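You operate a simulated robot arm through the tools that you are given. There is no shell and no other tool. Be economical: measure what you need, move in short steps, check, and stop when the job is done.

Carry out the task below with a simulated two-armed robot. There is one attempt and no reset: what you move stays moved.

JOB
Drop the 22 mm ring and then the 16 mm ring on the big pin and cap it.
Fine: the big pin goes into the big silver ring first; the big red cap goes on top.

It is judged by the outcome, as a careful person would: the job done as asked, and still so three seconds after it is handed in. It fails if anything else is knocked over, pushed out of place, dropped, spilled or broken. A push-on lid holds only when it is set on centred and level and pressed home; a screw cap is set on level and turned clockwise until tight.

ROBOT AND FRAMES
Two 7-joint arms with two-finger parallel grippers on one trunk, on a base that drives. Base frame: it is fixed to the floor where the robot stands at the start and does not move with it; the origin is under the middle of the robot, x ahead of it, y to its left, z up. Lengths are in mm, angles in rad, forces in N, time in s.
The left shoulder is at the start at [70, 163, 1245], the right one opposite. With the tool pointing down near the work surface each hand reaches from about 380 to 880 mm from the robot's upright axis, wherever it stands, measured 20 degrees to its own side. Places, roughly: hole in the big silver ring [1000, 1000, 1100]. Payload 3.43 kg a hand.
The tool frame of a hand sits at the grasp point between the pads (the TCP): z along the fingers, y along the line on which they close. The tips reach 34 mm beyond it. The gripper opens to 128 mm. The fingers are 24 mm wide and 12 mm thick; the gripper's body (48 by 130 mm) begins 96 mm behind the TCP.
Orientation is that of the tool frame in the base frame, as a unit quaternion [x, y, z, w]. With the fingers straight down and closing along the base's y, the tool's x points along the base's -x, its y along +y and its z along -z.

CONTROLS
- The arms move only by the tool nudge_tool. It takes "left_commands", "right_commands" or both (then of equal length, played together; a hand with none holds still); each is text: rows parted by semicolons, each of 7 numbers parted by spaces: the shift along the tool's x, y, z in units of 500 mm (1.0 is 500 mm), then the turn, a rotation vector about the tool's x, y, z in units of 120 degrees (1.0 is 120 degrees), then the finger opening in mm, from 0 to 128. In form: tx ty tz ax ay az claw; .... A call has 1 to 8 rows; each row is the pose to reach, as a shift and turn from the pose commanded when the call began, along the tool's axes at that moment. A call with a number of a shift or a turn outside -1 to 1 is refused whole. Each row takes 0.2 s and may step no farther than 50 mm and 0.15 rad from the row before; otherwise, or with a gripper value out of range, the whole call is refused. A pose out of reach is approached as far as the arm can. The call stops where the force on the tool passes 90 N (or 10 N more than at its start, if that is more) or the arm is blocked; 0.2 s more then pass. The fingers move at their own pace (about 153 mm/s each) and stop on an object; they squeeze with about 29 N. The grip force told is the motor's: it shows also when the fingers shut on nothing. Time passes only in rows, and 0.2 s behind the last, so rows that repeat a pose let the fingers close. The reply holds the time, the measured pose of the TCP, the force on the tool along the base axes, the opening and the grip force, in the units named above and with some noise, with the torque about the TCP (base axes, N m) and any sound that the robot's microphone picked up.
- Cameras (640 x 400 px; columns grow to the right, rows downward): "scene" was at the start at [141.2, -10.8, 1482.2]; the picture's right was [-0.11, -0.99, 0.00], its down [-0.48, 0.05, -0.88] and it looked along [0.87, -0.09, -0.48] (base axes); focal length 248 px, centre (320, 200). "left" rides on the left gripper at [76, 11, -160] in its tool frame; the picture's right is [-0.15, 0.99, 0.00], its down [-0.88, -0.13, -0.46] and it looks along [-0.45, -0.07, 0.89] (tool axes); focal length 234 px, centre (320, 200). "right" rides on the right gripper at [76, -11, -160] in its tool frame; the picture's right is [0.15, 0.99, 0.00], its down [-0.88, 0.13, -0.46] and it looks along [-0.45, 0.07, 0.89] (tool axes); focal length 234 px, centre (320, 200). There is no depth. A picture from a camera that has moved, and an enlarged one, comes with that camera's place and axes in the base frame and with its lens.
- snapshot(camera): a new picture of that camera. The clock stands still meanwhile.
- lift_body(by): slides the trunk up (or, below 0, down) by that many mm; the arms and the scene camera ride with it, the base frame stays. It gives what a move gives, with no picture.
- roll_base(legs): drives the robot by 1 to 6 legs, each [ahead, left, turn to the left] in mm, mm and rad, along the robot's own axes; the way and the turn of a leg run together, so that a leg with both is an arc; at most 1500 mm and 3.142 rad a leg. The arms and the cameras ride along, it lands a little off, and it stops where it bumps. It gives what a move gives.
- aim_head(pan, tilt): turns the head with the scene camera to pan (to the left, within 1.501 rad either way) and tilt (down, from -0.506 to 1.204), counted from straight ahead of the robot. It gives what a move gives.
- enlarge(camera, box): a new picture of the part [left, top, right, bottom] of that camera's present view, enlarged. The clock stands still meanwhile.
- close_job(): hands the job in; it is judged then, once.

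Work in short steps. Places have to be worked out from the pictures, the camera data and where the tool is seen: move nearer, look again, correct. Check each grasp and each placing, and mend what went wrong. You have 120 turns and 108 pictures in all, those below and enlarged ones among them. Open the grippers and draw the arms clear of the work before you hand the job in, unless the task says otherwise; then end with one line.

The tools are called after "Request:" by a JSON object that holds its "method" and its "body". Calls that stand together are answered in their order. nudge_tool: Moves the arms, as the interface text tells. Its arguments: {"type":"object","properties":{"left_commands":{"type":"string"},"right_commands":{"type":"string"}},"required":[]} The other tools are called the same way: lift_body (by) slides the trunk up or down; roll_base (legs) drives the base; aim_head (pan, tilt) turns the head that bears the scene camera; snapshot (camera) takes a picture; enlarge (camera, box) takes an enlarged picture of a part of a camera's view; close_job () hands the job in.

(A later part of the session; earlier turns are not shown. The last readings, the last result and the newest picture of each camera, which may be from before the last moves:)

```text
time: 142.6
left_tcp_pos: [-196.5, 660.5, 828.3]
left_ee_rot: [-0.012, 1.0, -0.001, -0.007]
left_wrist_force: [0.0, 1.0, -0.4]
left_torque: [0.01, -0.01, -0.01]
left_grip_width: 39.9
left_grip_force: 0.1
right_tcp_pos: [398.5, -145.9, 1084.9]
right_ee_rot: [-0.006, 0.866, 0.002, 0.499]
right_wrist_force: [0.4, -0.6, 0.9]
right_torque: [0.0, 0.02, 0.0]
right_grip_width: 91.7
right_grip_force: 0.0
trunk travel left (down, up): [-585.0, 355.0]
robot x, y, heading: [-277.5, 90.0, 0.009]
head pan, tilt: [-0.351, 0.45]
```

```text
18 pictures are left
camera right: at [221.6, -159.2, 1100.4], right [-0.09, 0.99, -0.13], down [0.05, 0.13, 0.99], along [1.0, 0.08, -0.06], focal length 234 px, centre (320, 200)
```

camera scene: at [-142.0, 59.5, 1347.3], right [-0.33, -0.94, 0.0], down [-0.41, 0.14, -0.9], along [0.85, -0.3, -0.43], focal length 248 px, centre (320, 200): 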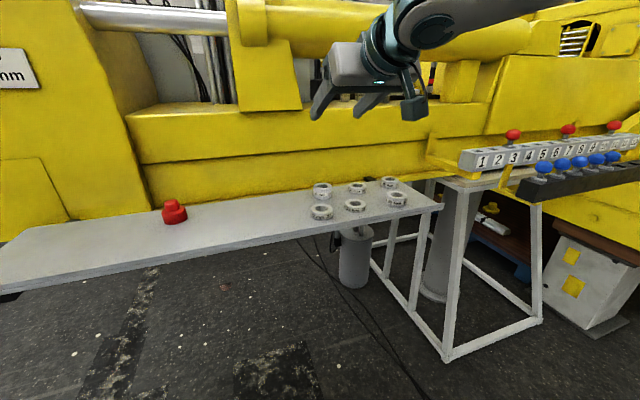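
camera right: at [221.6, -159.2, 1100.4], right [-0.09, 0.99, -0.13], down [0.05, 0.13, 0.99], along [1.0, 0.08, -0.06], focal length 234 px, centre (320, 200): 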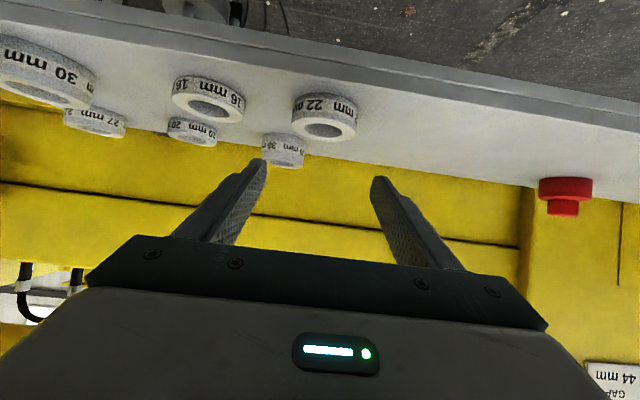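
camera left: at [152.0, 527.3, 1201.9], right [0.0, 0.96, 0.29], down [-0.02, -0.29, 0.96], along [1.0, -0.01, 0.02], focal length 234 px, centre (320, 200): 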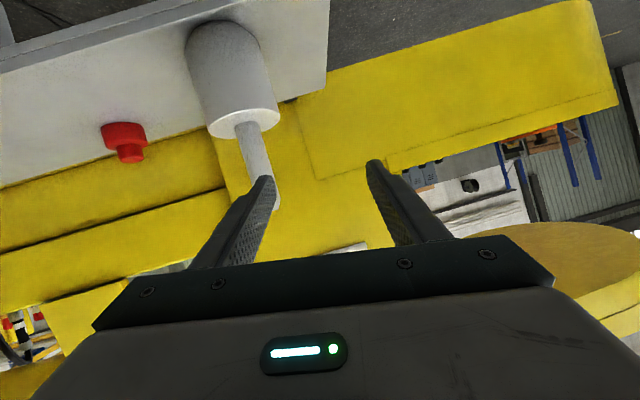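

The 22 mm ring is at ≈(433, −148) and the table at z≈1002. I lower the open fingers around it.

Request:
{"method": "nudge_tool", "body": {"right_commands": "0.0125 -0.005 0.014 0 0 0 92; 0.025 -0.005 0.028 0 0 0 92; 0.037 -0.005 0.042 0 0 0 92; 0.05 -0.005 0.056 0 0 0 92; 0.062 -0.005 0.07 0 0 0 92; 0.0743 -0.005 0.0833 0 0 0 92; 0.0743 -0.005 0.0833 0 0 0 92"}}

Request:
{"method": "snapshot", "body": {"camera": "right"}}

```text
time: 144.2
left_tcp_pos: [-196.0, 660.8, 829.6]
left_ee_rot: [-0.011, 1.0, -0.002, -0.007]
left_wrist_force: [0.5, 0.2, 0.6]
left_torque: [-0.01, -0.01, -0.01]
left_grip_width: 39.8
left_grip_force: 0.0
right_tcp_pos: [416.3, -149.6, 1032.6]
right_ee_rot: [-0.007, 0.866, 0.003, 0.499]
right_wrist_force: [1.3, -0.1, -0.2]
right_torque: [0.03, -0.01, -0.01]
right_grip_width: 91.9
right_grip_force: 0.1
trunk travel left (down, up): [-585.0, 355.0]
robot x, y, heading: [-282.9, 92.6, 0.012]
head pan, tilt: [-0.351, 0.45]
```

```text
17 pictures are left
camera right: at [239.8, -161.6, 1047.9], right [-0.09, 0.99, -0.13], down [0.05, 0.13, 0.99], along [1.0, 0.08, -0.06], focal length 234 px, centre (320, 200)
```

right: 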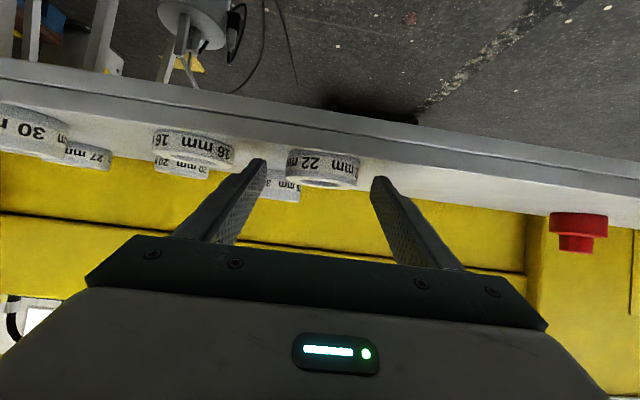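

Ring lies between the fingertips. I close and lift a little.

Request:
{"method": "nudge_tool", "body": {"right_commands": "0.0017 0.002 0.001 0 0 0 75; 0.0017 0.002 0.001 0 0 0 50; 0.0017 0.002 0.001 0 0 0 40; 0.0017 0.002 0.001 0 0 0 40; 0.0017 0.002 0.001 0 0 0 40; -0.01 0.002 -0.006 0 0 0 40; -0.03 0.002 -0.02 0 0 0 40; -0.07 0.002 -0.04 0 0 0 40"}}

Request:
{"method": "snapshot", "body": {"camera": "right"}}

```text
time: 146.0
left_tcp_pos: [-196.6, 660.6, 828.6]
left_ee_rot: [-0.011, 1.0, -0.001, -0.007]
left_wrist_force: [-0.6, -0.4, 1.1]
left_torque: [-0.05, 0.02, 0.01]
left_grip_width: 39.5
left_grip_force: 0.0
right_tcp_pos: [417.0, -148.4, 1072.3]
right_ee_rot: [-0.007, 0.867, 0.003, 0.498]
right_wrist_force: [0.5, 0.3, -2.6]
right_torque: [0.01, 0.1, 0.01]
right_grip_width: 61.6
right_grip_force: 29.3
trunk travel left (down, up): [-585.0, 355.0]
robot x, y, heading: [-282.2, 90.1, 0.012]
head pan, tilt: [-0.351, 0.45]
```

```text
16 pictures are left
camera right: at [239.8, -160.3, 1087.7], right [-0.09, 0.99, -0.13], down [0.05, 0.13, 0.99], along [1.0, 0.08, -0.06], focal length 234 px, centre (320, 200)
```

right: 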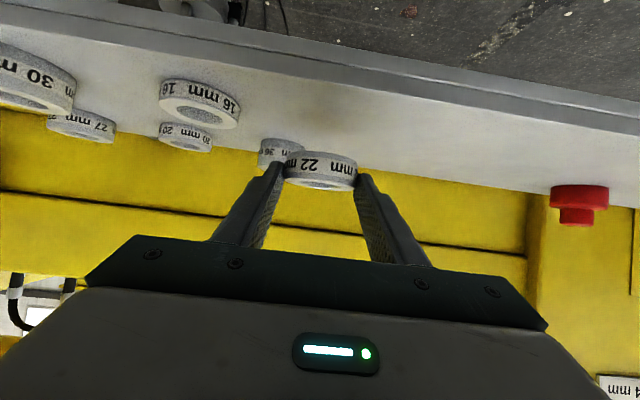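

Ring held level (61.6 mm, ~2.6 N), its centre ~25 mm ahead of the TCP. I raise to carry height and drive to the jaw approach line, turned as before.

Request:
{"method": "nudge_tool", "body": {"right_commands": "-0.03 0 -0.018 0 0 0 40; -0.09 0 -0.052 0 0 0 40; -0.155 0 -0.09 0 0 0 40; -0.22 0 -0.127 0 0 0 40; -0.285 0 -0.165 0 0 0 40; -0.35 0 -0.202 0 0 0 40; -0.42 0 -0.242 0 0 0 40; -0.4815 0 -0.278 0 0 0 40"}}

Request:
{"method": "roll_base", "body": {"legs": [[17, 1420, 0], [0, 0, -0.358]]}}

```text
time: 147.8
left_tcp_pos: [-197.5, 661.3, 828.3]
left_ee_rot: [-0.011, 1.0, -0.001, -0.007]
left_wrist_force: [0.2, 0.2, 0.2]
left_torque: [0.0, -0.04, -0.04]
left_grip_width: 40.0
left_grip_force: 0.2
right_tcp_pos: [417.0, -147.6, 1349.6]
right_ee_rot: [-0.006, 0.867, 0.002, 0.498]
right_wrist_force: [0.4, -0.9, -2.7]
right_torque: [0.01, 0.09, 0.03]
right_grip_width: 61.4
right_grip_force: 29.0
trunk travel left (down, up): [-585.0, 355.0]
robot x, y, heading: [-277.9, 90.3, 0.014]
head pan, tilt: [-0.351, 0.45]
```

```text
time: 155.9
left_tcp_pos: [-18.2, 2002.9, 828.1]
left_ee_rot: [0.161, 0.987, 0.0, -0.008]
left_wrist_force: [-1.1, 0.2, 0.0]
left_torque: [0.02, 0.0, -0.01]
left_grip_width: 39.9
left_grip_force: 0.0
right_tcp_pos: [283.5, 1034.6, 1349.5]
right_ee_rot: [0.143, 0.855, -0.084, 0.492]
right_wrist_force: [0.6, 0.1, -3.2]
right_torque: [0.0, 0.07, 0.0]
right_grip_width: 61.5
right_grip_force: 29.3
trunk travel left (down, up): [-585.0, 355.0]
robot x, y, heading: [-292.1, 1495.8, -0.329]
head pan, tilt: [-0.351, 0.45]
```

I drive in to 60 mm short of the pin, with the head aimed at the stem.

Request:
{"method": "roll_base", "body": {"legs": [[543, 194, 0]]}}

Request:
{"method": "aim_head", "body": {"pan": -0.2, "tilt": 0.1}}

Request:
{"method": "enlarge", "body": {"camera": "scene", "box": [260, 130, 420, 250]}}

Request:
{"method": "snapshot", "body": {"camera": "right"}}

```text
time: 159.2
left_tcp_pos: [563.8, 2002.7, 829.1]
left_ee_rot: [0.165, 0.986, 0.001, -0.007]
left_wrist_force: [0.2, -0.2, -0.1]
left_torque: [0.01, 0.03, 0.01]
left_grip_width: 40.0
left_grip_force: 0.2
right_tcp_pos: [857.5, 1032.9, 1349.3]
right_ee_rot: [0.147, 0.854, -0.086, 0.491]
right_wrist_force: [0.4, -0.2, -3.3]
right_torque: [0.0, 0.07, 0.04]
right_grip_width: 61.4
right_grip_force: 29.0
trunk travel left (down, up): [-585.0, 355.0]
robot x, y, heading: [285.9, 1497.3, -0.337]
head pan, tilt: [-0.351, 0.45]
```

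```text
time: 160.1
left_tcp_pos: [562.9, 2004.2, 827.1]
left_ee_rot: [0.165, 0.986, 0.001, -0.008]
left_wrist_force: [-0.2, 0.5, -0.2]
left_torque: [-0.01, -0.03, 0.03]
left_grip_width: 40.0
left_grip_force: 0.1
right_tcp_pos: [857.3, 1032.5, 1349.8]
right_ee_rot: [0.147, 0.854, -0.086, 0.491]
right_wrist_force: [-0.5, 0.0, -3.3]
right_torque: [-0.02, 0.06, -0.01]
right_grip_width: 61.7
right_grip_force: 28.6
trunk travel left (down, up): [-585.0, 355.0]
robot x, y, heading: [286.9, 1498.8, -0.34]
head pan, tilt: [-0.201, 0.099]
```

```text
3.33 times, centred on (340, 190) of scene
camera zoom: at [413.0, 1431.6, 1379.7], right [-0.52, -0.86, 0.0], down [-0.09, 0.05, -0.99], along [0.85, -0.51, -0.1], focal length 828 px, centre (253, 233)
```

zoom: 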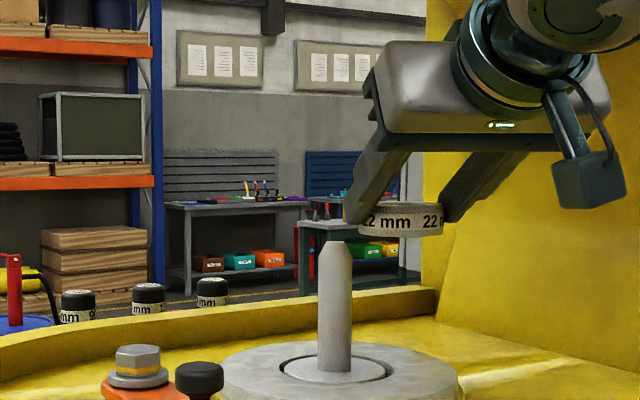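

```text
14 pictures are left
camera right: at [686.8, 1081.6, 1365.1], right [0.26, 0.96, -0.13], down [0.09, 0.11, 0.99], along [0.96, -0.27, -0.06], focal length 234 px, centre (320, 200)
```

right: 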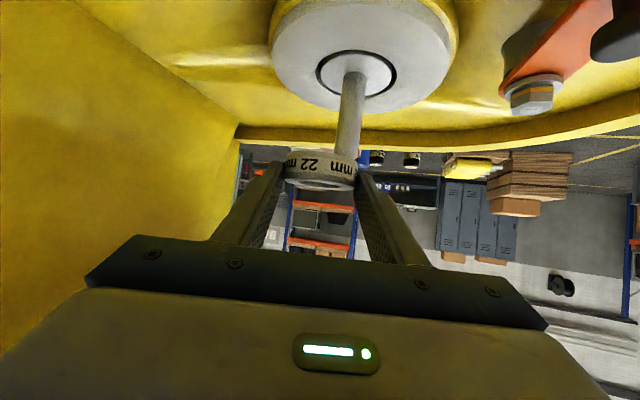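

Scene geometry matches: stem tip at (945, 1033, ≈1307), ring bottom ≈1319. I drive the remaining offset so the ring hovers over the tip.

Request:
{"method": "roll_base", "body": {"legs": [[57, 31, 0]]}}

Request:
{"method": "enlarge", "body": {"camera": "scene", "box": [290, 160, 390, 235]}}

```text
time: 161.1
left_tcp_pos: [626.9, 2013.7, 829.0]
left_ee_rot: [0.165, 0.986, 0.0, -0.007]
left_wrist_force: [0.2, -0.1, 0.5]
left_torque: [-0.02, 0.05, 0.01]
left_grip_width: 39.9
left_grip_force: 0.1
right_tcp_pos: [920.7, 1042.8, 1348.8]
right_ee_rot: [0.147, 0.855, -0.086, 0.491]
right_wrist_force: [1.4, 0.6, -3.9]
right_torque: [0.01, 0.09, 0.0]
right_grip_width: 61.7
right_grip_force: 29.0
trunk travel left (down, up): [-585.0, 355.0]
robot x, y, heading: [347.1, 1506.4, -0.34]
head pan, tilt: [-0.201, 0.099]
```

```text
5.33 times, centred on (340, 198) of scene
camera zoom: at [476.8, 1441.6, 1379.7], right [-0.52, -0.86, 0.0], down [-0.09, 0.05, -0.99], along [0.85, -0.51, -0.1], focal length 1326 px, centre (213, 213)
```

zoom: 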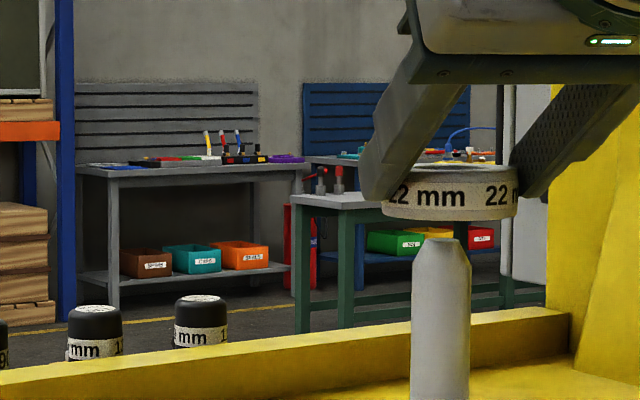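

Ring is ~3.7 mm to the right of the stem in view. I shift left and lower onto the tip gently.

Request:
{"method": "nudge_tool", "body": {"right_commands": "-0.001 0.0037 0.0017 0 0 0 40; -0.002 0.0074 0.0035 0 0 0 40; 0.004 0.0074 0.007 0 0 0 40; 0.0105 0.0074 0.0105 0 0 0 40; 0.017 0.0074 0.0145 0 0 0 40; 0.024 0.0074 0.0185 0 0 0 40; 0.024 0.0074 0.0185 0 0 0 40"}}

Request:
{"method": "enlarge", "body": {"camera": "scene", "box": [300, 170, 380, 230]}}

```text
time: 162.7
left_tcp_pos: [626.4, 2013.4, 829.6]
left_ee_rot: [0.165, 0.986, 0.001, -0.008]
left_wrist_force: [-0.5, 0.7, 0.5]
left_torque: [0.02, 0.0, 0.0]
left_grip_width: 39.9
left_grip_force: 0.0
right_tcp_pos: [922.5, 1045.2, 1334.5]
right_ee_rot: [0.147, 0.854, -0.086, 0.492]
right_wrist_force: [0.1, 0.0, -2.4]
right_torque: [0.04, 0.08, 0.0]
right_grip_width: 61.5
right_grip_force: 29.4
trunk travel left (down, up): [-585.0, 355.0]
robot x, y, heading: [353.4, 1504.8, -0.337]
head pan, tilt: [-0.201, 0.099]
```

```text
6.67 times, centred on (340, 200) of scene
camera zoom: at [476.6, 1441.9, 1379.7], right [-0.52, -0.86, 0.0], down [-0.09, 0.05, -0.99], along [0.85, -0.51, -0.1], focal length 1657 px, centre (187, 200)
```

zoom: 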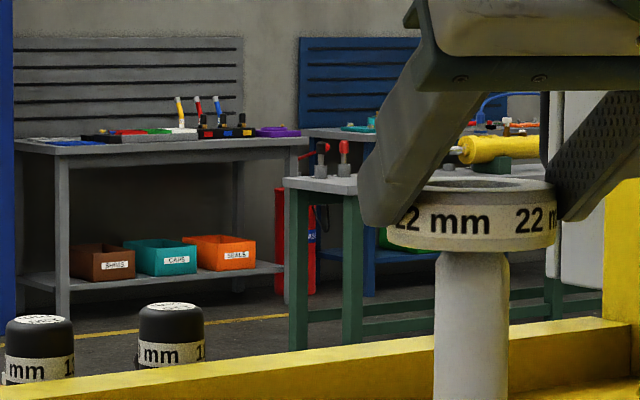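

Laterally centred now. I lower 12 mm more and watch the force.

Request:
{"method": "nudge_tool", "body": {"right_commands": "0.0035 0 0.002 0 0 0 40; 0.007 0 0.004 0 0 0 40; 0.0105 0 0.006 0 0 0 40; 0.014 0 0.008 0 0 0 40; 0.0175 0 0.01 0 0 0 40; 0.021 0 0.012 0 0 0 40; 0.021 0 0.012 0 0 0 40"}}

```text
time: 164.2
left_tcp_pos: [627.8, 2013.9, 827.5]
left_ee_rot: [0.165, 0.986, 0.0, -0.007]
left_wrist_force: [-0.3, -0.1, 0.0]
left_torque: [0.04, -0.01, -0.02]
left_grip_width: 39.7
left_grip_force: 0.1
right_tcp_pos: [923.0, 1044.6, 1321.4]
right_ee_rot: [0.147, 0.855, -0.086, 0.49]
right_wrist_force: [1.4, -2.1, -3.7]
right_torque: [0.04, 0.07, -0.05]
right_grip_width: 61.3
right_grip_force: 29.3
trunk travel left (down, up): [-585.0, 355.0]
robot x, y, heading: [347.2, 1507.8, -0.341]
head pan, tilt: [-0.201, 0.099]
```

Slight forward push from the stem (2 N): the ring should go ~2 mm further forward. I correct and continue down 20 mm.

Request:
{"method": "nudge_tool", "body": {"right_commands": "-0.002 -0.001 0.0035 0 0 0 40; 0.005 -0.001 0.0075 0 0 0 40; 0.0119 -0.001 0.0115 0 0 0 40; 0.0188 -0.001 0.0155 0 0 0 40; 0.0257 -0.001 0.0195 0 0 0 40; 0.0326 -0.001 0.0235 0 0 0 40; 0.0326 -0.001 0.0235 0 0 0 40"}}

```text
time: 165.8
left_tcp_pos: [626.1, 2012.8, 829.4]
left_ee_rot: [0.165, 0.986, 0.001, -0.007]
left_wrist_force: [0.2, -0.4, -1.2]
left_torque: [0.0, 0.02, -0.01]
left_grip_width: 40.0
left_grip_force: 0.0
right_tcp_pos: [924.7, 1043.1, 1302.3]
right_ee_rot: [0.147, 0.854, -0.085, 0.491]
right_wrist_force: [0.4, -1.6, -3.0]
right_torque: [-0.1, 0.05, -0.03]
right_grip_width: 61.4
right_grip_force: 29.5
trunk travel left (down, up): [-585.0, 355.0]
robot x, y, heading: [349.0, 1507.7, -0.343]
head pan, tilt: [-0.201, 0.099]
```

The ring is threaded on the stem. I lower it another 62 mm toward the pin's shoulder.

Request:
{"method": "nudge_tool", "body": {"right_commands": "0.0138 0 0.008 0 0 0 40; 0.0276 0 0.016 0 0 0 40; 0.0415 0 0.024 0 0 0 40; 0.0553 0 0.032 0 0 0 40; 0.069 0 0.04 0 0 0 40; 0.083 0 0.048 0 0 0 40; 0.0968 0 0.056 0 0 0 40; 0.107 0 0.062 0 0 0 40"}}

```text
time: 167.7
left_tcp_pos: [627.0, 2012.8, 828.9]
left_ee_rot: [0.165, 0.986, 0.001, -0.009]
left_wrist_force: [-0.5, 0.2, 0.1]
left_torque: [-0.04, 0.03, -0.01]
left_grip_width: 39.8
left_grip_force: 0.2
right_tcp_pos: [923.5, 1044.2, 1240.1]
right_ee_rot: [0.147, 0.854, -0.085, 0.491]
right_wrist_force: [2.3, -3.3, -2.1]
right_torque: [-0.04, -0.02, -0.03]
right_grip_width: 61.5
right_grip_force: 29.3
trunk travel left (down, up): [-585.0, 355.0]
robot x, y, heading: [348.0, 1508.7, -0.339]
head pan, tilt: [-0.201, 0.099]
```

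Just above the shoulder. I lower 3 mm more, open, and withdraw along the fingers.

Request:
{"method": "nudge_tool", "body": {"right_commands": "0.003 0 0.002 0 0 0 40; 0.005 0 0.003 0 0 0 50; 0.005 0 0.003 0 0 0 66; 0.005 0 0.003 0 0 0 80; 0.005 0 0.003 0 0 0 92; 0.005 0 0.003 0 0 0 92; 0.005 0 -0.04 0 0 0 92; 0.005 0 -0.12 0 0 0 92"}}

Request:
{"method": "enlarge", "body": {"camera": "scene", "box": [290, 170, 390, 245]}}

```text
time: 169.4
left_tcp_pos: [623.7, 2014.8, 828.6]
left_ee_rot: [0.166, 0.986, 0.0, -0.005]
left_wrist_force: [-0.5, -0.5, 0.8]
left_torque: [-0.01, -0.04, -0.01]
left_grip_width: 39.8
left_grip_force: 0.0
right_tcp_pos: [871.5, 1063.3, 1269.6]
right_ee_rot: [0.147, 0.854, -0.086, 0.492]
right_wrist_force: [-0.5, 0.6, -0.8]
right_torque: [0.01, -0.03, -0.01]
right_grip_width: 92.2
right_grip_force: 0.0
trunk travel left (down, up): [-585.0, 355.0]
robot x, y, heading: [350.4, 1506.1, -0.339]
head pan, tilt: [-0.201, 0.099]
```

```text
5.33 times, centred on (340, 208) of scene
camera zoom: at [473.6, 1443.3, 1380.1], right [-0.52, -0.86, 0.0], down [-0.08, 0.05, -1.0], along [0.85, -0.51, -0.1], focal length 1326 px, centre (213, 160)
```

zoom: 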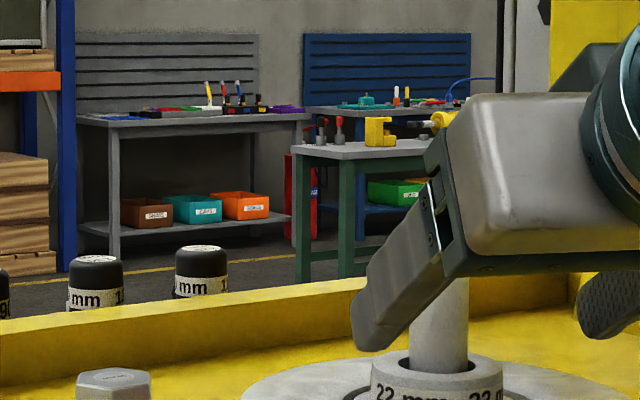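

The 22 mm ring sits flat on the pin's shoulder. I withdraw fully and return to the table for the 16 mm ring.

Request:
{"method": "nudge_tool", "body": {"right_commands": "0 0 -0.05 0 0 0 92; 0 0 -0.1 0 0 0 92; 0 0 -0.13 0 0 0 92; 0 0 -0.13 0 0 0 92"}}

Request:
{"method": "roll_base", "body": {"legs": [[-594, -209, 0], [0, 0, 0.339], [0, -760, 0], [0, -760, 0]]}}

```text
time: 170.4
left_tcp_pos: [625.9, 2014.4, 828.8]
left_ee_rot: [0.165, 0.986, 0.001, -0.008]
left_wrist_force: [0.5, 0.8, 0.3]
left_torque: [0.02, -0.02, 0.01]
left_grip_width: 39.9
left_grip_force: 0.1
right_tcp_pos: [821.3, 1080.3, 1300.5]
right_ee_rot: [0.147, 0.854, -0.086, 0.492]
right_wrist_force: [-0.1, 0.6, -0.6]
right_torque: [0.01, -0.01, 0.02]
right_grip_width: 92.0
right_grip_force: 0.0
trunk travel left (down, up): [-585.0, 355.0]
robot x, y, heading: [351.8, 1508.8, -0.34]
head pan, tilt: [-0.201, 0.099]
```

```text
time: 182.4
left_tcp_pos: [-201.1, 564.5, 828.9]
left_ee_rot: [0.001, 1.0, -0.001, -0.007]
left_wrist_force: [0.3, -0.8, 0.4]
left_torque: [-0.01, 0.02, -0.01]
left_grip_width: 39.8
left_grip_force: 0.0
right_tcp_pos: [286.2, -255.0, 1301.6]
right_ee_rot: [0.004, 0.867, -0.004, 0.498]
right_wrist_force: [0.4, -0.2, -0.3]
right_torque: [0.01, -0.01, 0.0]
right_grip_width: 92.1
right_grip_force: 0.0
trunk travel left (down, up): [-585.0, 355.0]
robot x, y, heading: [-299.5, -1.3, -0.01]
head pan, tilt: [-0.201, 0.099]
```

I move low above the 16 mm ring (≈(450, −256)) and check.

Request:
{"method": "nudge_tool", "body": {"right_commands": "0.043 0 0.0705 0 0 0 92; 0.086 0 0.141 0 0 0 92; 0.1285 0 0.2115 0 0 0 92; 0.171 0 0.282 0 0 0 92; 0.214 0 0.3525 0 0 0 92; 0.257 0 0.423 0 0 0 92; 0.257 0 0.423 0 0 0 92"}}

Request:
{"method": "snapshot", "body": {"camera": "right"}}

```text
time: 184.0
left_tcp_pos: [-201.1, 564.6, 828.1]
left_ee_rot: [0.0, 1.0, -0.001, -0.007]
left_wrist_force: [0.1, 0.2, 0.8]
left_torque: [-0.01, 0.02, 0.0]
left_grip_width: 39.9
left_grip_force: 0.0
right_tcp_pos: [404.9, -257.8, 1085.6]
right_ee_rot: [0.005, 0.866, -0.004, 0.499]
right_wrist_force: [-0.5, -0.1, 0.3]
right_torque: [-0.01, -0.03, 0.0]
right_grip_width: 92.1
right_grip_force: 0.0
trunk travel left (down, up): [-585.0, 355.0]
robot x, y, heading: [-299.0, -5.1, -0.017]
head pan, tilt: [-0.201, 0.099]
```

```text
10 pictures are left
camera right: at [226.6, -265.7, 1100.2], right [-0.06, 0.99, -0.13], down [0.05, 0.13, 0.99], along [1.0, 0.05, -0.06], focal length 234 px, centre (320, 200)
```

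right: 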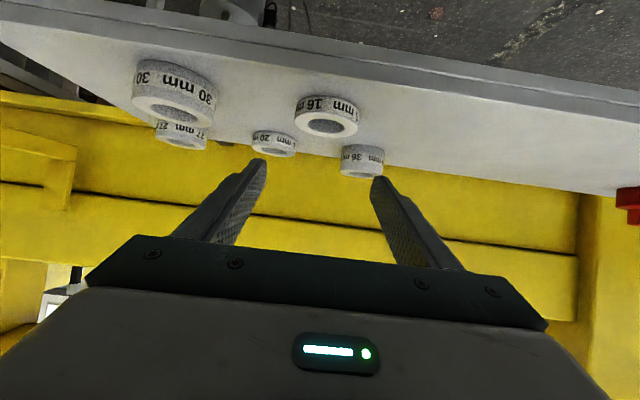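

Ring centre ≈(448, −255). I lower around it, 2 mm left, then close and lift.

Request:
{"method": "nudge_tool", "body": {"right_commands": "0.012 0.0044 0.015 0 0 0 92; 0.024 0.0044 0.03 0 0 0 92; 0.036 0.0044 0.045 0 0 0 92; 0.048 0.0044 0.06 0 0 0 92; 0.06 0.0044 0.075 0 0 0 92; 0.0727 0.0044 0.0904 0 0 0 92; 0.0727 0.0044 0.0904 0 0 0 92"}}

Request:
{"method": "nudge_tool", "body": {"right_commands": "0 0 0 0 0 0 75; 0 0 0 0 0 0 50; 0 0 0 0 0 0 40; 0 0 0 0 0 0 40; 0 0 0 0 0 0 40; -0.01 0 -0.006 0 0 0 40; -0.03 0 -0.02 0 0 0 40; -0.07 0 -0.04 0 0 0 40"}}

Request:
{"method": "snapshot", "body": {"camera": "right"}}

```text
time: 185.6
left_tcp_pos: [-200.4, 564.0, 828.3]
left_ee_rot: [0.001, 1.0, -0.002, -0.007]
left_wrist_force: [-0.9, -0.3, -0.5]
left_torque: [-0.03, 0.01, -0.03]
left_grip_width: 39.8
left_grip_force: 0.0
right_tcp_pos: [426.1, -254.6, 1029.5]
right_ee_rot: [0.004, 0.867, -0.003, 0.499]
right_wrist_force: [-1.5, 0.0, 0.1]
right_torque: [0.01, -0.02, -0.03]
right_grip_width: 92.0
right_grip_force: 0.1
trunk travel left (down, up): [-585.0, 355.0]
robot x, y, heading: [-302.4, -3.8, -0.017]
head pan, tilt: [-0.201, 0.099]
```

```text
time: 187.4
left_tcp_pos: [-201.9, 564.4, 828.2]
left_ee_rot: [0.001, 1.0, -0.001, -0.006]
left_wrist_force: [0.3, 0.4, -0.1]
left_torque: [0.03, 0.02, 0.0]
left_grip_width: 40.1
left_grip_force: 0.1
right_tcp_pos: [424.2, -253.9, 1071.1]
right_ee_rot: [0.005, 0.867, -0.004, 0.499]
right_wrist_force: [-0.4, 1.2, -1.9]
right_torque: [0.03, 0.07, -0.02]
right_grip_width: 61.1
right_grip_force: 29.0
trunk travel left (down, up): [-585.0, 355.0]
robot x, y, heading: [-300.7, -4.4, -0.011]
head pan, tilt: [-0.201, 0.099]
```

```text
9 pictures are left
camera right: at [248.5, -263.4, 1086.3], right [-0.06, 0.99, -0.13], down [0.05, 0.13, 0.99], along [1.0, 0.05, -0.06], focal length 234 px, centre (320, 200)
```

right: 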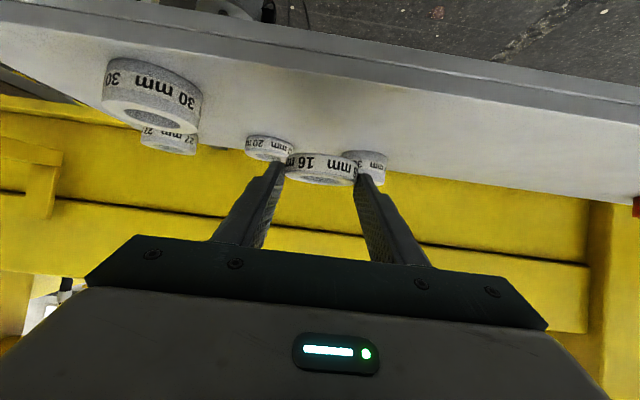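

Held level (61 mm). I raise to carry height and drive to the jaw approach line.

Request:
{"method": "nudge_tool", "body": {"right_commands": "-0.03 0 -0.018 0 0 0 40; -0.09 0 -0.052 0 0 0 40; -0.155 0 -0.09 0 0 0 40; -0.22 0 -0.127 0 0 0 40; -0.285 0 -0.165 0 0 0 40; -0.35 0 -0.202 0 0 0 40; -0.42 0 -0.242 0 0 0 40; -0.4815 0 -0.278 0 0 0 40"}}

Request:
{"method": "roll_base", "body": {"legs": [[0, 756, 0], [0, 756, 0], [0, 0, -0.33]]}}

```text
time: 189.2
left_tcp_pos: [-200.2, 564.1, 829.1]
left_ee_rot: [0.001, 1.0, -0.001, -0.008]
left_wrist_force: [-0.2, 0.7, -0.7]
left_torque: [-0.02, -0.01, -0.01]
left_grip_width: 40.0
left_grip_force: 0.2
right_tcp_pos: [425.1, -253.1, 1347.1]
right_ee_rot: [0.005, 0.867, -0.004, 0.499]
right_wrist_force: [-0.3, 0.2, -2.8]
right_torque: [0.01, 0.08, 0.01]
right_grip_width: 61.3
right_grip_force: 29.2
trunk travel left (down, up): [-585.0, 355.0]
robot x, y, heading: [-302.0, -7.1, -0.019]
head pan, tilt: [-0.201, 0.099]
```

```text
time: 198.0
left_tcp_pos: [-9.9, 2016.4, 828.5]
left_ee_rot: [0.161, 0.987, 0.001, -0.007]
left_wrist_force: [-0.4, -0.5, 0.5]
left_torque: [-0.02, 0.0, -0.02]
left_grip_width: 39.8
left_grip_force: 0.0
right_tcp_pos: [325.5, 1042.6, 1345.7]
right_ee_rot: [0.144, 0.855, -0.084, 0.492]
right_wrist_force: [0.3, 0.4, -1.9]
right_torque: [0.05, 0.08, 0.02]
right_grip_width: 61.5
right_grip_force: 28.8
trunk travel left (down, up): [-585.0, 355.0]
robot x, y, heading: [-282.6, 1506.9, -0.333]
head pan, tilt: [-0.201, 0.099]
```

I drive in to ~60 mm short of the pin.

Request:
{"method": "roll_base", "body": {"legs": [[509, 176, 0]]}}

```text
time: 201.1
left_tcp_pos: [527.5, 2015.9, 828.0]
left_ee_rot: [0.163, 0.987, 0.0, -0.007]
left_wrist_force: [-0.1, -0.5, 0.6]
left_torque: [-0.02, 0.02, -0.04]
left_grip_width: 40.1
left_grip_force: 0.0
right_tcp_pos: [859.8, 1040.2, 1347.7]
right_ee_rot: [0.146, 0.855, -0.085, 0.491]
right_wrist_force: [0.5, 0.2, -3.0]
right_torque: [0.04, 0.05, 0.02]
right_grip_width: 61.2
right_grip_force: 28.9
trunk travel left (down, up): [-585.0, 355.0]
robot x, y, heading: [253.1, 1508.0, -0.339]
head pan, tilt: [-0.201, 0.099]
```

Next the remaining ~64 mm, then compare ring and tip in the scene camera.

Request:
{"method": "roll_base", "body": {"legs": [[59.5, 24, 0]]}}

Request:
{"method": "enlarge", "body": {"camera": "scene", "box": [300, 170, 400, 245]}}

```text
time: 202.1
left_tcp_pos: [591.1, 2018.1, 828.6]
left_ee_rot: [0.163, 0.987, 0.0, -0.007]
left_wrist_force: [0.4, -0.4, 0.1]
left_torque: [0.02, -0.01, 0.0]
left_grip_width: 40.0
left_grip_force: 0.2
right_tcp_pos: [923.3, 1043.0, 1348.1]
right_ee_rot: [0.146, 0.855, -0.085, 0.491]
right_wrist_force: [1.1, 0.6, -2.5]
right_torque: [0.03, 0.05, -0.01]
right_grip_width: 61.4
right_grip_force: 29.0
trunk travel left (down, up): [-585.0, 355.0]
robot x, y, heading: [317.8, 1511.7, -0.341]
head pan, tilt: [-0.201, 0.099]
```

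```text
5.33 times, centred on (350, 208) of scene
camera zoom: at [443.4, 1446.3, 1379.8], right [-0.51, -0.86, 0.0], down [-0.09, 0.05, -0.99], along [0.85, -0.51, -0.1], focal length 1326 px, centre (160, 160)
```

zoom: 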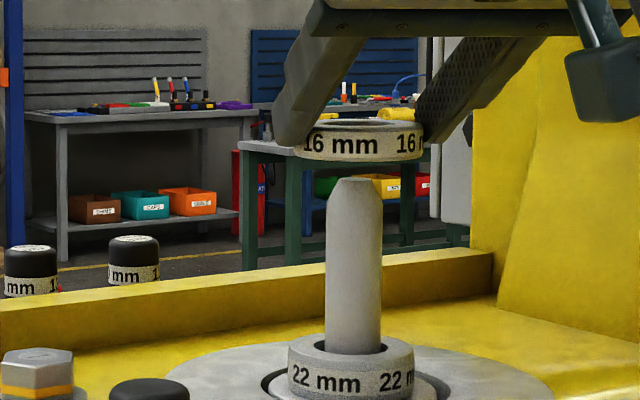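

The 16 mm ring is ~2.5 mm to the right of the stem. I shift left and lower 25 mm slowly.

Request:
{"method": "nudge_tool", "body": {"right_commands": "0 0.005 0 0 0 0 40; 0.0069 0.005 0.004 0 0 0 40; 0.0138 0.005 0.008 0 0 0 40; 0.0207 0.005 0.012 0 0 0 40; 0.0276 0.005 0.016 0 0 0 40; 0.0345 0.005 0.02 0 0 0 40; 0.043 0.005 0.025 0 0 0 40; 0.043 0.005 0.025 0 0 0 40"}}

```text
time: 203.9
left_tcp_pos: [590.6, 2018.7, 828.5]
left_ee_rot: [0.164, 0.986, 0.0, -0.008]
left_wrist_force: [-0.4, 0.2, 0.3]
left_torque: [0.01, 0.02, 0.01]
left_grip_width: 39.8
left_grip_force: 0.1
right_tcp_pos: [922.9, 1043.9, 1321.4]
right_ee_rot: [0.147, 0.855, -0.086, 0.49]
right_wrist_force: [2.5, -2.3, -3.2]
right_torque: [-0.02, 0.01, -0.05]
right_grip_width: 61.4
right_grip_force: 28.7
trunk travel left (down, up): [-585.0, 355.0]
robot x, y, heading: [317.4, 1510.7, -0.34]
head pan, tilt: [-0.201, 0.099]
```

Threaded on; a light forward push again. I correct 3 mm forward and lower toward the top of the 22 mm ring.

Request:
{"method": "nudge_tool", "body": {"right_commands": "-0.003 -0.002 0.0052 0 0 0 40; 0.014 -0.002 0.0152 0 0 0 40; 0.031 -0.002 0.025 0 0 0 40; 0.048 -0.002 0.035 0 0 0 40; 0.065 -0.002 0.0448 0 0 0 40; 0.082 -0.002 0.0547 0 0 0 40; 0.099 -0.002 0.0645 0 0 0 40; 0.109 -0.002 0.0702 0 0 0 40"}}

```text
time: 205.7
left_tcp_pos: [592.2, 2017.1, 829.7]
left_ee_rot: [0.163, 0.987, 0.0, -0.008]
left_wrist_force: [-0.1, -0.8, -0.7]
left_torque: [0.01, -0.04, 0.0]
left_grip_width: 39.9
left_grip_force: 0.1
right_tcp_pos: [925.6, 1041.4, 1257.4]
right_ee_rot: [0.146, 0.855, -0.085, 0.491]
right_wrist_force: [1.6, -3.2, -2.1]
right_torque: [-0.06, 0.01, -0.09]
right_grip_width: 61.3
right_grip_force: 28.4
trunk travel left (down, up): [-585.0, 355.0]
robot x, y, heading: [319.3, 1509.5, -0.336]
head pan, tilt: [-0.201, 0.099]
```

About 3–5 mm above the 22 mm ring. I lower 3 mm, release and withdraw.

Request:
{"method": "nudge_tool", "body": {"right_commands": "0.003 0 0.002 0 0 0 40; 0.005 0 0.003 0 0 0 50; 0.005 0 0.003 0 0 0 66; 0.005 0 0.003 0 0 0 80; 0.005 0 0.003 0 0 0 92; 0.005 0 0.003 0 0 0 92; 0.005 0 -0.04 0 0 0 92; 0.005 0 -0.12 0 0 0 92"}}

Request:
{"method": "nudge_tool", "body": {"right_commands": "0 0 -0.05 0 0 0 92; 0 0 -0.1 0 0 0 92; 0 0 -0.14 0 0 0 92; 0 0 -0.14 0 0 0 92"}}

Request:
{"method": "enlarge", "body": {"camera": "scene", "box": [300, 170, 400, 245]}}

```text
time: 207.5
left_tcp_pos: [590.0, 2018.7, 829.0]
left_ee_rot: [0.163, 0.987, 0.0, -0.006]
left_wrist_force: [0.1, -0.5, -0.4]
left_torque: [-0.01, -0.04, 0.04]
left_grip_width: 40.0
left_grip_force: 0.0
right_tcp_pos: [872.5, 1061.7, 1285.9]
right_ee_rot: [0.145, 0.854, -0.085, 0.493]
right_wrist_force: [0.0, -0.1, 0.1]
right_torque: [-0.01, 0.02, 0.0]
right_grip_width: 92.1
right_grip_force: 0.1
trunk travel left (down, up): [-585.0, 355.0]
robot x, y, heading: [314.2, 1515.1, -0.34]
head pan, tilt: [-0.201, 0.099]
```

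```text
time: 208.5
left_tcp_pos: [591.3, 2018.9, 829.2]
left_ee_rot: [0.164, 0.986, 0.001, -0.008]
left_wrist_force: [-0.5, -0.3, 0.2]
left_torque: [-0.01, 0.02, 0.01]
left_grip_width: 40.0
left_grip_force: 0.1
right_tcp_pos: [817.8, 1079.8, 1320.2]
right_ee_rot: [0.146, 0.855, -0.085, 0.491]
right_wrist_force: [-0.2, -0.3, -0.3]
right_torque: [-0.01, -0.02, 0.02]
right_grip_width: 91.9
right_grip_force: 0.1
trunk travel left (down, up): [-585.0, 355.0]
robot x, y, heading: [315.8, 1510.8, -0.332]
head pan, tilt: [-0.201, 0.099]
```

```text
5.33 times, centred on (350, 208) of scene
camera zoom: at [443.1, 1446.5, 1379.7], right [-0.51, -0.86, 0.0], down [-0.09, 0.05, -0.99], along [0.85, -0.51, -0.1], focal length 1326 px, centre (160, 160)
```

zoom: 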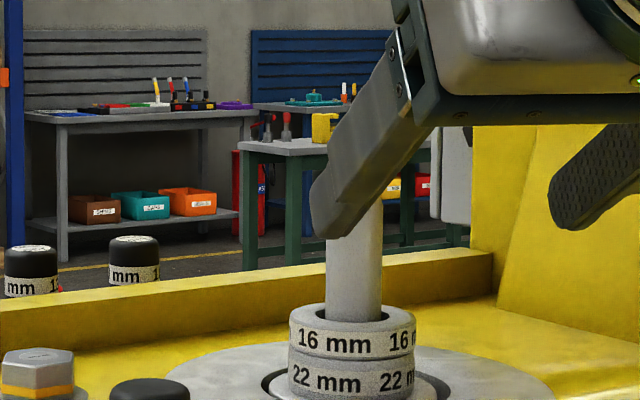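

Both rings are stacked, 22 below 16. Now back to the table for the red cap at ≈(549, 241).

Request:
{"method": "roll_base", "body": {"legs": [[-556, -196, 0], [0, 0, 0.336], [0, -1024, 0], [90, 0, 0]]}}

```text
time: 218.5
left_tcp_pos: [-88.4, 1058.6, 828.5]
left_ee_rot: [-0.002, 1.0, 0.0, -0.008]
left_wrist_force: [0.7, -0.6, -1.1]
left_torque: [0.0, 0.03, 0.0]
left_grip_width: 39.7
left_grip_force: 0.0
right_tcp_pos: [433.3, 245.4, 1321.2]
right_ee_rot: [0.003, 0.867, -0.003, 0.498]
right_wrist_force: [0.1, -0.1, 0.4]
right_torque: [0.02, -0.01, -0.02]
right_grip_width: 92.0
right_grip_force: 0.0
trunk travel left (down, up): [-585.0, 355.0]
robot x, y, heading: [-186.3, 489.5, -0.011]
head pan, tilt: [-0.201, 0.099]
```

I lower the hand behind/above the cap and look.

Request:
{"method": "nudge_tool", "body": {"right_commands": "0.054 -0.001 0.057 0 0 0 100; 0.108 -0.003 0.114 0 0 0 100; 0.162 -0.004 0.171 0 0 0 100; 0.216 -0.005 0.228 0 0 0 100; 0.27 -0.007 0.285 0 0 0 100; 0.324 -0.008 0.342 0 0 0 100; 0.324 -0.008 0.342 0 0 0 100"}}

Request:
{"method": "snapshot", "body": {"camera": "right"}}

```text
time: 220.1
left_tcp_pos: [-89.7, 1059.0, 829.0]
left_ee_rot: [-0.003, 1.0, -0.001, -0.007]
left_wrist_force: [0.0, 0.3, 0.4]
left_torque: [-0.01, -0.05, -0.04]
left_grip_width: 39.9
left_grip_force: 0.1
right_tcp_pos: [497.9, 239.7, 1095.7]
right_ee_rot: [0.002, 0.866, -0.003, 0.5]
right_wrist_force: [0.1, 0.9, 0.3]
right_torque: [-0.01, -0.02, 0.03]
right_grip_width: 100.2
right_grip_force: 0.0
trunk travel left (down, up): [-585.0, 355.0]
robot x, y, heading: [-184.5, 489.6, -0.007]
head pan, tilt: [-0.201, 0.099]
```

```text
6 pictures are left
camera right: at [321.4, 231.0, 1110.3], right [-0.07, 0.99, -0.13], down [0.05, 0.13, 0.99], along [1.0, 0.06, -0.06], focal length 234 px, centre (320, 200)
```

right: 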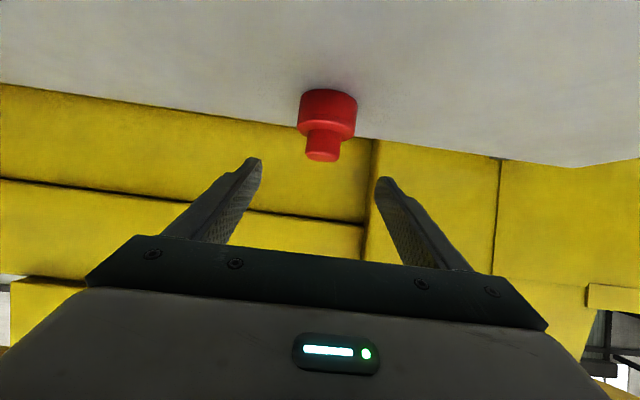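

Cap is at ≈(550, 242), base ~26 mm high plus a knob. I lower around the base, close, and lift.

Request:
{"method": "nudge_tool", "body": {"right_commands": "0.0135 0.005 0.0197 0 0 0 100; 0.027 0.005 0.0394 0 0 0 100; 0.0404 0.005 0.059 0 0 0 100; 0.054 0.005 0.0787 0 0 0 100; 0.0675 0.005 0.0984 0 0 0 100; 0.0808 0.005 0.118 0 0 0 100; 0.0808 0.005 0.118 0 0 0 100"}}

Request:
{"method": "nudge_tool", "body": {"right_commands": "0 0 0 0 0 0 75; 0 0 0 0 0 0 50; 0 0 0 0 0 0 40; 0 0 0 0 0 0 30; 0 0 0 0 0 0 30; -0.01 0 -0.006 0 0 0 30; -0.03 0 -0.02 0 0 0 30; -0.07 0 -0.04 0 0 0 30"}}

Request:
{"method": "snapshot", "body": {"camera": "right"}}

```text
time: 221.7
left_tcp_pos: [-88.1, 1057.7, 828.0]
left_ee_rot: [-0.002, 1.0, 0.0, -0.007]
left_wrist_force: [-0.8, 0.0, 0.5]
left_torque: [0.01, 0.0, 0.01]
left_grip_width: 40.0
left_grip_force: 0.0
right_tcp_pos: [530.0, 241.0, 1030.0]
right_ee_rot: [0.003, 0.867, -0.003, 0.499]
right_wrist_force: [0.2, 0.5, -0.3]
right_torque: [-0.04, 0.0, 0.02]
right_grip_width: 100.1
right_grip_force: 0.1
trunk travel left (down, up): [-585.0, 355.0]
robot x, y, heading: [-182.3, 491.1, -0.009]
head pan, tilt: [-0.201, 0.099]
```

```text
time: 223.5
left_tcp_pos: [-88.1, 1058.7, 830.1]
left_ee_rot: [-0.002, 1.0, -0.001, -0.007]
left_wrist_force: [-0.2, -0.8, 0.4]
left_torque: [0.01, -0.04, -0.02]
left_grip_width: 39.9
left_grip_force: 0.1
right_tcp_pos: [529.2, 241.7, 1069.7]
right_ee_rot: [0.003, 0.867, -0.003, 0.499]
right_wrist_force: [0.4, -0.4, -0.7]
right_torque: [0.01, 0.02, -0.04]
right_grip_width: 57.5
right_grip_force: 29.0
trunk travel left (down, up): [-585.0, 355.0]
robot x, y, heading: [-182.8, 486.0, -0.009]
head pan, tilt: [-0.201, 0.099]
```

```text
5 pictures are left
camera right: at [353.4, 233.0, 1085.8], right [-0.07, 0.99, -0.13], down [0.05, 0.13, 0.99], along [1.0, 0.06, -0.06], focal length 234 px, centre (320, 200)
```

right: 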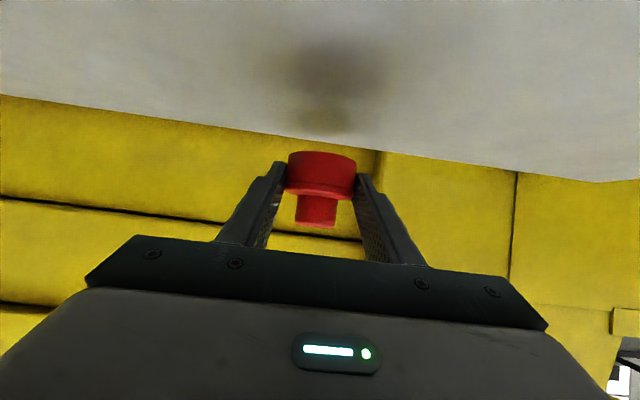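

Cap held at 57.5 mm, its centre ≈12 mm ahead of the TCP. I raise it and drive to the approach line.

Request:
{"method": "nudge_tool", "body": {"right_commands": "-0.03 0 -0.018 0 0 0 30; -0.09 0 -0.052 0 0 0 30; -0.155 0 -0.09 0 0 0 30; -0.22 0 -0.127 0 0 0 30; -0.285 0 -0.165 0 0 0 30; -0.35 0 -0.202 0 0 0 30; -0.42 0 -0.242 0 0 0 30; -0.4815 0 -0.278 0 0 0 30"}}

Request:
{"method": "roll_base", "body": {"legs": [[-90, 0, 0], [0, 1015, 0], [0, 0, -0.33]]}}

```text
time: 225.3
left_tcp_pos: [-87.1, 1059.1, 829.2]
left_ee_rot: [-0.002, 1.0, -0.001, -0.008]
left_wrist_force: [-1.0, -0.4, 0.4]
left_torque: [0.02, 0.04, -0.01]
left_grip_width: 39.7
left_grip_force: 0.0
right_tcp_pos: [530.0, 244.1, 1348.1]
right_ee_rot: [0.002, 0.867, -0.003, 0.498]
right_wrist_force: [-0.7, -0.1, -1.7]
right_torque: [-0.01, 0.05, -0.01]
right_grip_width: 57.5
right_grip_force: 29.2
trunk travel left (down, up): [-585.0, 355.0]
robot x, y, heading: [-182.8, 488.3, -0.005]
head pan, tilt: [-0.201, 0.099]
```

```text
time: 232.3
left_tcp_pos: [2.3, 2013.9, 829.0]
left_ee_rot: [0.159, 0.987, 0.0, -0.008]
left_wrist_force: [0.8, 0.2, -0.6]
left_torque: [0.04, -0.04, 0.02]
left_grip_width: 39.9
left_grip_force: 0.1
right_tcp_pos: [329.8, 1043.3, 1348.2]
right_ee_rot: [0.143, 0.855, -0.084, 0.492]
right_wrist_force: [-0.2, 0.2, -1.3]
right_torque: [0.0, 0.02, 0.0]
right_grip_width: 57.4
right_grip_force: 29.0
trunk travel left (down, up): [-585.0, 355.0]
robot x, y, heading: [-267.7, 1502.4, -0.331]
head pan, tilt: [-0.201, 0.099]
```

I drive in to ~65 mm short.

Request:
{"method": "roll_base", "body": {"legs": [[512, 171, 0]]}}

```text
time: 235.4
left_tcp_pos: [542.9, 2008.1, 828.6]
left_ee_rot: [0.16, 0.987, 0.0, -0.008]
left_wrist_force: [0.5, -0.2, 0.1]
left_torque: [0.01, 0.0, 0.02]
left_grip_width: 39.6
left_grip_force: 0.0
right_tcp_pos: [869.2, 1037.8, 1348.3]
right_ee_rot: [0.143, 0.855, -0.083, 0.491]
right_wrist_force: [0.7, -0.6, -2.0]
right_torque: [0.0, -0.01, -0.02]
right_grip_width: 57.2
right_grip_force: 29.1
trunk travel left (down, up): [-585.0, 355.0]
robot x, y, heading: [272.5, 1498.0, -0.331]
head pan, tilt: [-0.201, 0.099]
```

Now the last 65 mm, then a picture.

Request:
{"method": "roll_base", "body": {"legs": [[62, 21, 0]]}}

Request:
{"method": "enlarge", "body": {"camera": "scene", "box": [310, 160, 410, 235]}}

```text
time: 236.4
left_tcp_pos: [607.2, 2007.7, 829.2]
left_ee_rot: [0.159, 0.987, 0.0, -0.008]
left_wrist_force: [0.6, -0.1, -1.2]
left_torque: [0.0, 0.07, 0.0]
left_grip_width: 40.0
left_grip_force: 0.0
right_tcp_pos: [932.1, 1038.3, 1348.5]
right_ee_rot: [0.144, 0.855, -0.084, 0.491]
right_wrist_force: [0.5, -0.6, -1.7]
right_torque: [0.0, 0.02, 0.01]
right_grip_width: 57.4
right_grip_force: 28.8
trunk travel left (down, up): [-585.0, 355.0]
robot x, y, heading: [336.8, 1501.8, -0.329]
head pan, tilt: [-0.201, 0.099]
```

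```text
5.33 times, centred on (360, 198) of scene
camera zoom: at [463.5, 1434.6, 1379.8], right [-0.51, -0.86, 0.0], down [-0.09, 0.05, -0.99], along [0.86, -0.51, -0.1], focal length 1326 px, centre (107, 213)
```

zoom: 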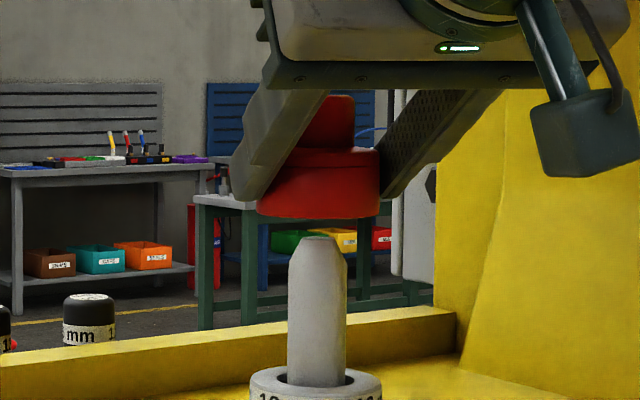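

Laterally centred to ~1 px. I check the fore-aft alignment with an enlarged hand-camera view.

Request:
{"method": "enlarge", "body": {"camera": "right", "box": [240, 50, 400, 210]}}

```text
2.50 times, centred on (320, 130) of right
camera zoom: at [762.7, 1085.5, 1363.2], right [0.25, 0.96, -0.13], down [0.09, 0.11, 0.99], along [0.96, -0.26, -0.06], focal length 585 px, centre (320, 375)
```

zoom: 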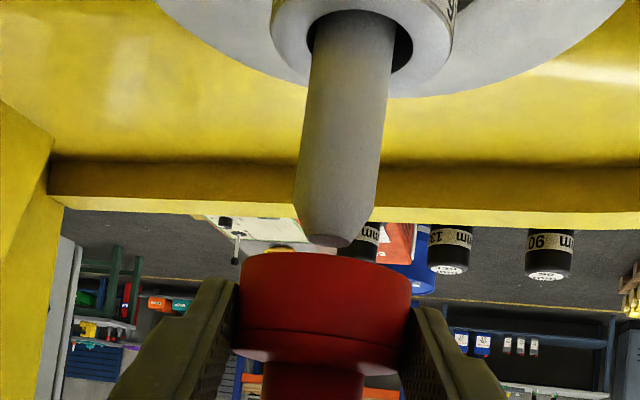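

Fore-aft and sideways the cap is centred on the tip within ~1–2 mm. I lower it onto the stem slowly.

Request:
{"method": "nudge_tool", "body": {"right_commands": "0.0069 0 0.004 0 0 0 30; 0.0138 0 0.008 0 0 0 30; 0.0207 0 0.012 0 0 0 30; 0.0276 0 0.016 0 0 0 30; 0.0345 0 0.02 0 0 0 30; 0.0345 0 0.02 0 0 0 30"}}

```text
time: 237.8
left_tcp_pos: [606.7, 2006.8, 828.5]
left_ee_rot: [0.159, 0.987, 0.001, -0.008]
left_wrist_force: [0.5, -0.4, 0.3]
left_torque: [0.0, -0.02, 0.02]
left_grip_width: 40.1
left_grip_force: 0.1
right_tcp_pos: [933.0, 1037.8, 1328.6]
right_ee_rot: [0.143, 0.855, -0.083, 0.491]
right_wrist_force: [-0.4, -0.1, -0.2]
right_torque: [0.01, 0.02, 0.0]
right_grip_width: 57.5
right_grip_force: 29.2
trunk travel left (down, up): [-585.0, 355.0]
robot x, y, heading: [340.0, 1497.8, -0.333]
head pan, tilt: [-0.201, 0.099]
```

No resistance; the tip is in the cap's bore. Continuing down.

Request:
{"method": "nudge_tool", "body": {"right_commands": "0.0069 0 0.004 0 0 0 30; 0.0138 0 0.008 0 0 0 30; 0.0207 0 0.012 0 0 0 30; 0.0276 0 0.016 0 0 0 30; 0.0345 0 0.02 0 0 0 30; 0.0345 0 0.02 0 0 0 30"}}

```text
time: 239.2
left_tcp_pos: [607.4, 2007.2, 829.3]
left_ee_rot: [0.16, 0.987, 0.0, -0.007]
left_wrist_force: [-0.1, -0.5, -0.4]
left_torque: [0.02, 0.01, 0.02]
left_grip_width: 39.9
left_grip_force: 0.1
right_tcp_pos: [932.3, 1037.5, 1312.2]
right_ee_rot: [0.143, 0.853, -0.084, 0.495]
right_wrist_force: [3.3, -3.4, 15.7]
right_torque: [-0.11, -0.32, -0.04]
right_grip_width: 57.3
right_grip_force: 28.9
trunk travel left (down, up): [-585.0, 355.0]
robot x, y, heading: [336.4, 1498.6, -0.331]
head pan, tilt: [-0.201, 0.099]
```

Resistance of 16 N with the cap ~23 mm down the stem. I check how it sits.

Request:
{"method": "enlarge", "body": {"camera": "scene", "box": [310, 165, 410, 240]}}

```text
5.33 times, centred on (360, 202) of scene
camera zoom: at [462.2, 1435.4, 1380.2], right [-0.51, -0.86, 0.0], down [-0.09, 0.05, -1.0], along [0.86, -0.51, -0.1], focal length 1326 px, centre (107, 187)
```

zoom: 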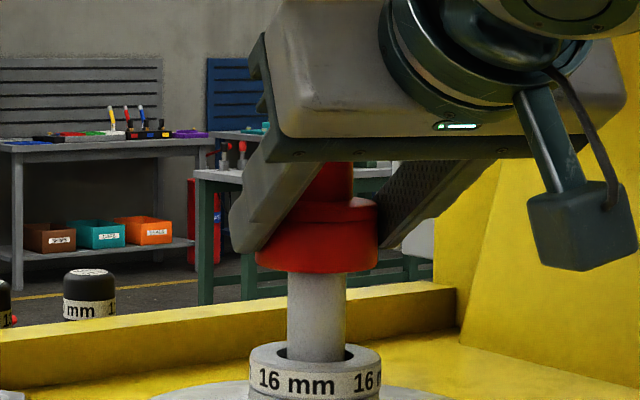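

The cap is centred and level. I press further down in small steps, watching the force.

Request:
{"method": "nudge_tool", "body": {"right_commands": "0.0035 0 0.002 0 0 0 20; 0.007 0 0.004 0 0 0 20; 0.0105 0 0.006 0 0 0 20; 0.014 0 0.008 0 0 0 20; 0.014 0 0.008 0 0 0 20"}}

```text
time: 240.4
left_tcp_pos: [605.5, 2008.8, 829.2]
left_ee_rot: [0.16, 0.987, 0.0, -0.006]
left_wrist_force: [-1.3, 0.0, 0.0]
left_torque: [-0.04, 0.01, 0.04]
left_grip_width: 40.0
left_grip_force: 0.0
right_tcp_pos: [929.3, 1039.2, 1301.7]
right_ee_rot: [0.144, 0.855, -0.085, 0.492]
right_wrist_force: [-1.1, 0.3, 23.0]
right_torque: [-0.19, -0.49, -0.03]
right_grip_width: 57.4
right_grip_force: 28.8
trunk travel left (down, up): [-585.0, 355.0]
robot x, y, heading: [340.4, 1499.0, -0.331]
head pan, tilt: [-0.201, 0.099]
```

I release and will press from above on the knob with closed fingertips, whose contact height will also tell how deep the cap sits.

Request:
{"method": "nudge_tool", "body": {"right_commands": "0 0 0 0 0 0 60; 0 0 0 0 0 0 75; 0 0 0 0 0 0 92; 0 0 0 0 0 0 92; 0 0 -0.03 0 0 0 92; 0 0 -0.1 0 0 0 92; 0 0 -0.17 0 0 0 92; 0 0 -0.22 0 0 0 92"}}

Request:
{"method": "nudge_tool", "body": {"right_commands": "-0.02 0 -0.012 0 0 0 60; -0.04 0 -0.023 0 0 0 30; -0.055 0 -0.032 0 0 0 0; -0.055 0 -0.032 0 0 0 0; -0.055 0 -0.032 0 0 0 0"}}

```text
time: 242.2
left_tcp_pos: [605.7, 2008.6, 828.0]
left_ee_rot: [0.16, 0.987, 0.001, -0.007]
left_wrist_force: [0.1, -0.3, -0.5]
left_torque: [-0.03, -0.02, 0.03]
left_grip_width: 39.8
left_grip_force: 0.0
right_tcp_pos: [842.2, 1070.4, 1356.0]
right_ee_rot: [0.144, 0.855, -0.085, 0.491]
right_wrist_force: [0.1, 0.5, 0.8]
right_torque: [-0.01, -0.03, -0.02]
right_grip_width: 92.0
right_grip_force: 0.0
trunk travel left (down, up): [-585.0, 355.0]
robot x, y, heading: [336.0, 1496.5, -0.328]
head pan, tilt: [-0.201, 0.099]
```

```text
time: 243.4
left_tcp_pos: [607.0, 2007.6, 829.1]
left_ee_rot: [0.159, 0.987, 0.0, -0.008]
left_wrist_force: [-0.1, -0.2, -0.6]
left_torque: [-0.02, 0.0, 0.01]
left_grip_width: 39.9
left_grip_force: 0.1
right_tcp_pos: [842.8, 1069.2, 1388.9]
right_ee_rot: [0.143, 0.855, -0.084, 0.491]
right_wrist_force: [0.8, -0.2, -0.3]
right_torque: [0.02, -0.03, -0.02]
right_grip_width: 0.0
right_grip_force: 29.1
trunk travel left (down, up): [-585.0, 355.0]
robot x, y, heading: [337.5, 1499.7, -0.332]
head pan, tilt: [-0.201, 0.099]
```

I move the closed fingertips over the knob, then lower until they touch.

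Request:
{"method": "nudge_tool", "body": {"right_commands": "-0.0224 0 0.0385 0 0 0 0; -0.0448 0 0.077 0 0 0 0; -0.067 0 0.1153 0 0 0 0; -0.0895 0 0.1538 0 0 0 0; -0.0722 0 0.1638 0 0 0 0; -0.0603 0 0.1707 0 0 0 0; -0.0551 0 0.1737 0 0 0 0; -0.0551 0 0.1737 0 0 0 0"}}

```text
time: 245.2
left_tcp_pos: [606.8, 2007.4, 828.9]
left_ee_rot: [0.159, 0.987, 0.0, -0.008]
left_wrist_force: [-0.3, 0.2, -0.2]
left_torque: [0.0, -0.01, 0.04]
left_grip_width: 39.9
left_grip_force: 0.0
right_tcp_pos: [925.6, 1039.3, 1366.7]
right_ee_rot: [0.142, 0.855, -0.083, 0.492]
right_wrist_force: [0.2, 0.5, 0.6]
right_torque: [0.0, 0.02, -0.04]
right_grip_width: 0.0
right_grip_force: 29.2
trunk travel left (down, up): [-585.0, 355.0]
robot x, y, heading: [335.1, 1496.1, -0.332]
head pan, tilt: [-0.201, 0.099]
```

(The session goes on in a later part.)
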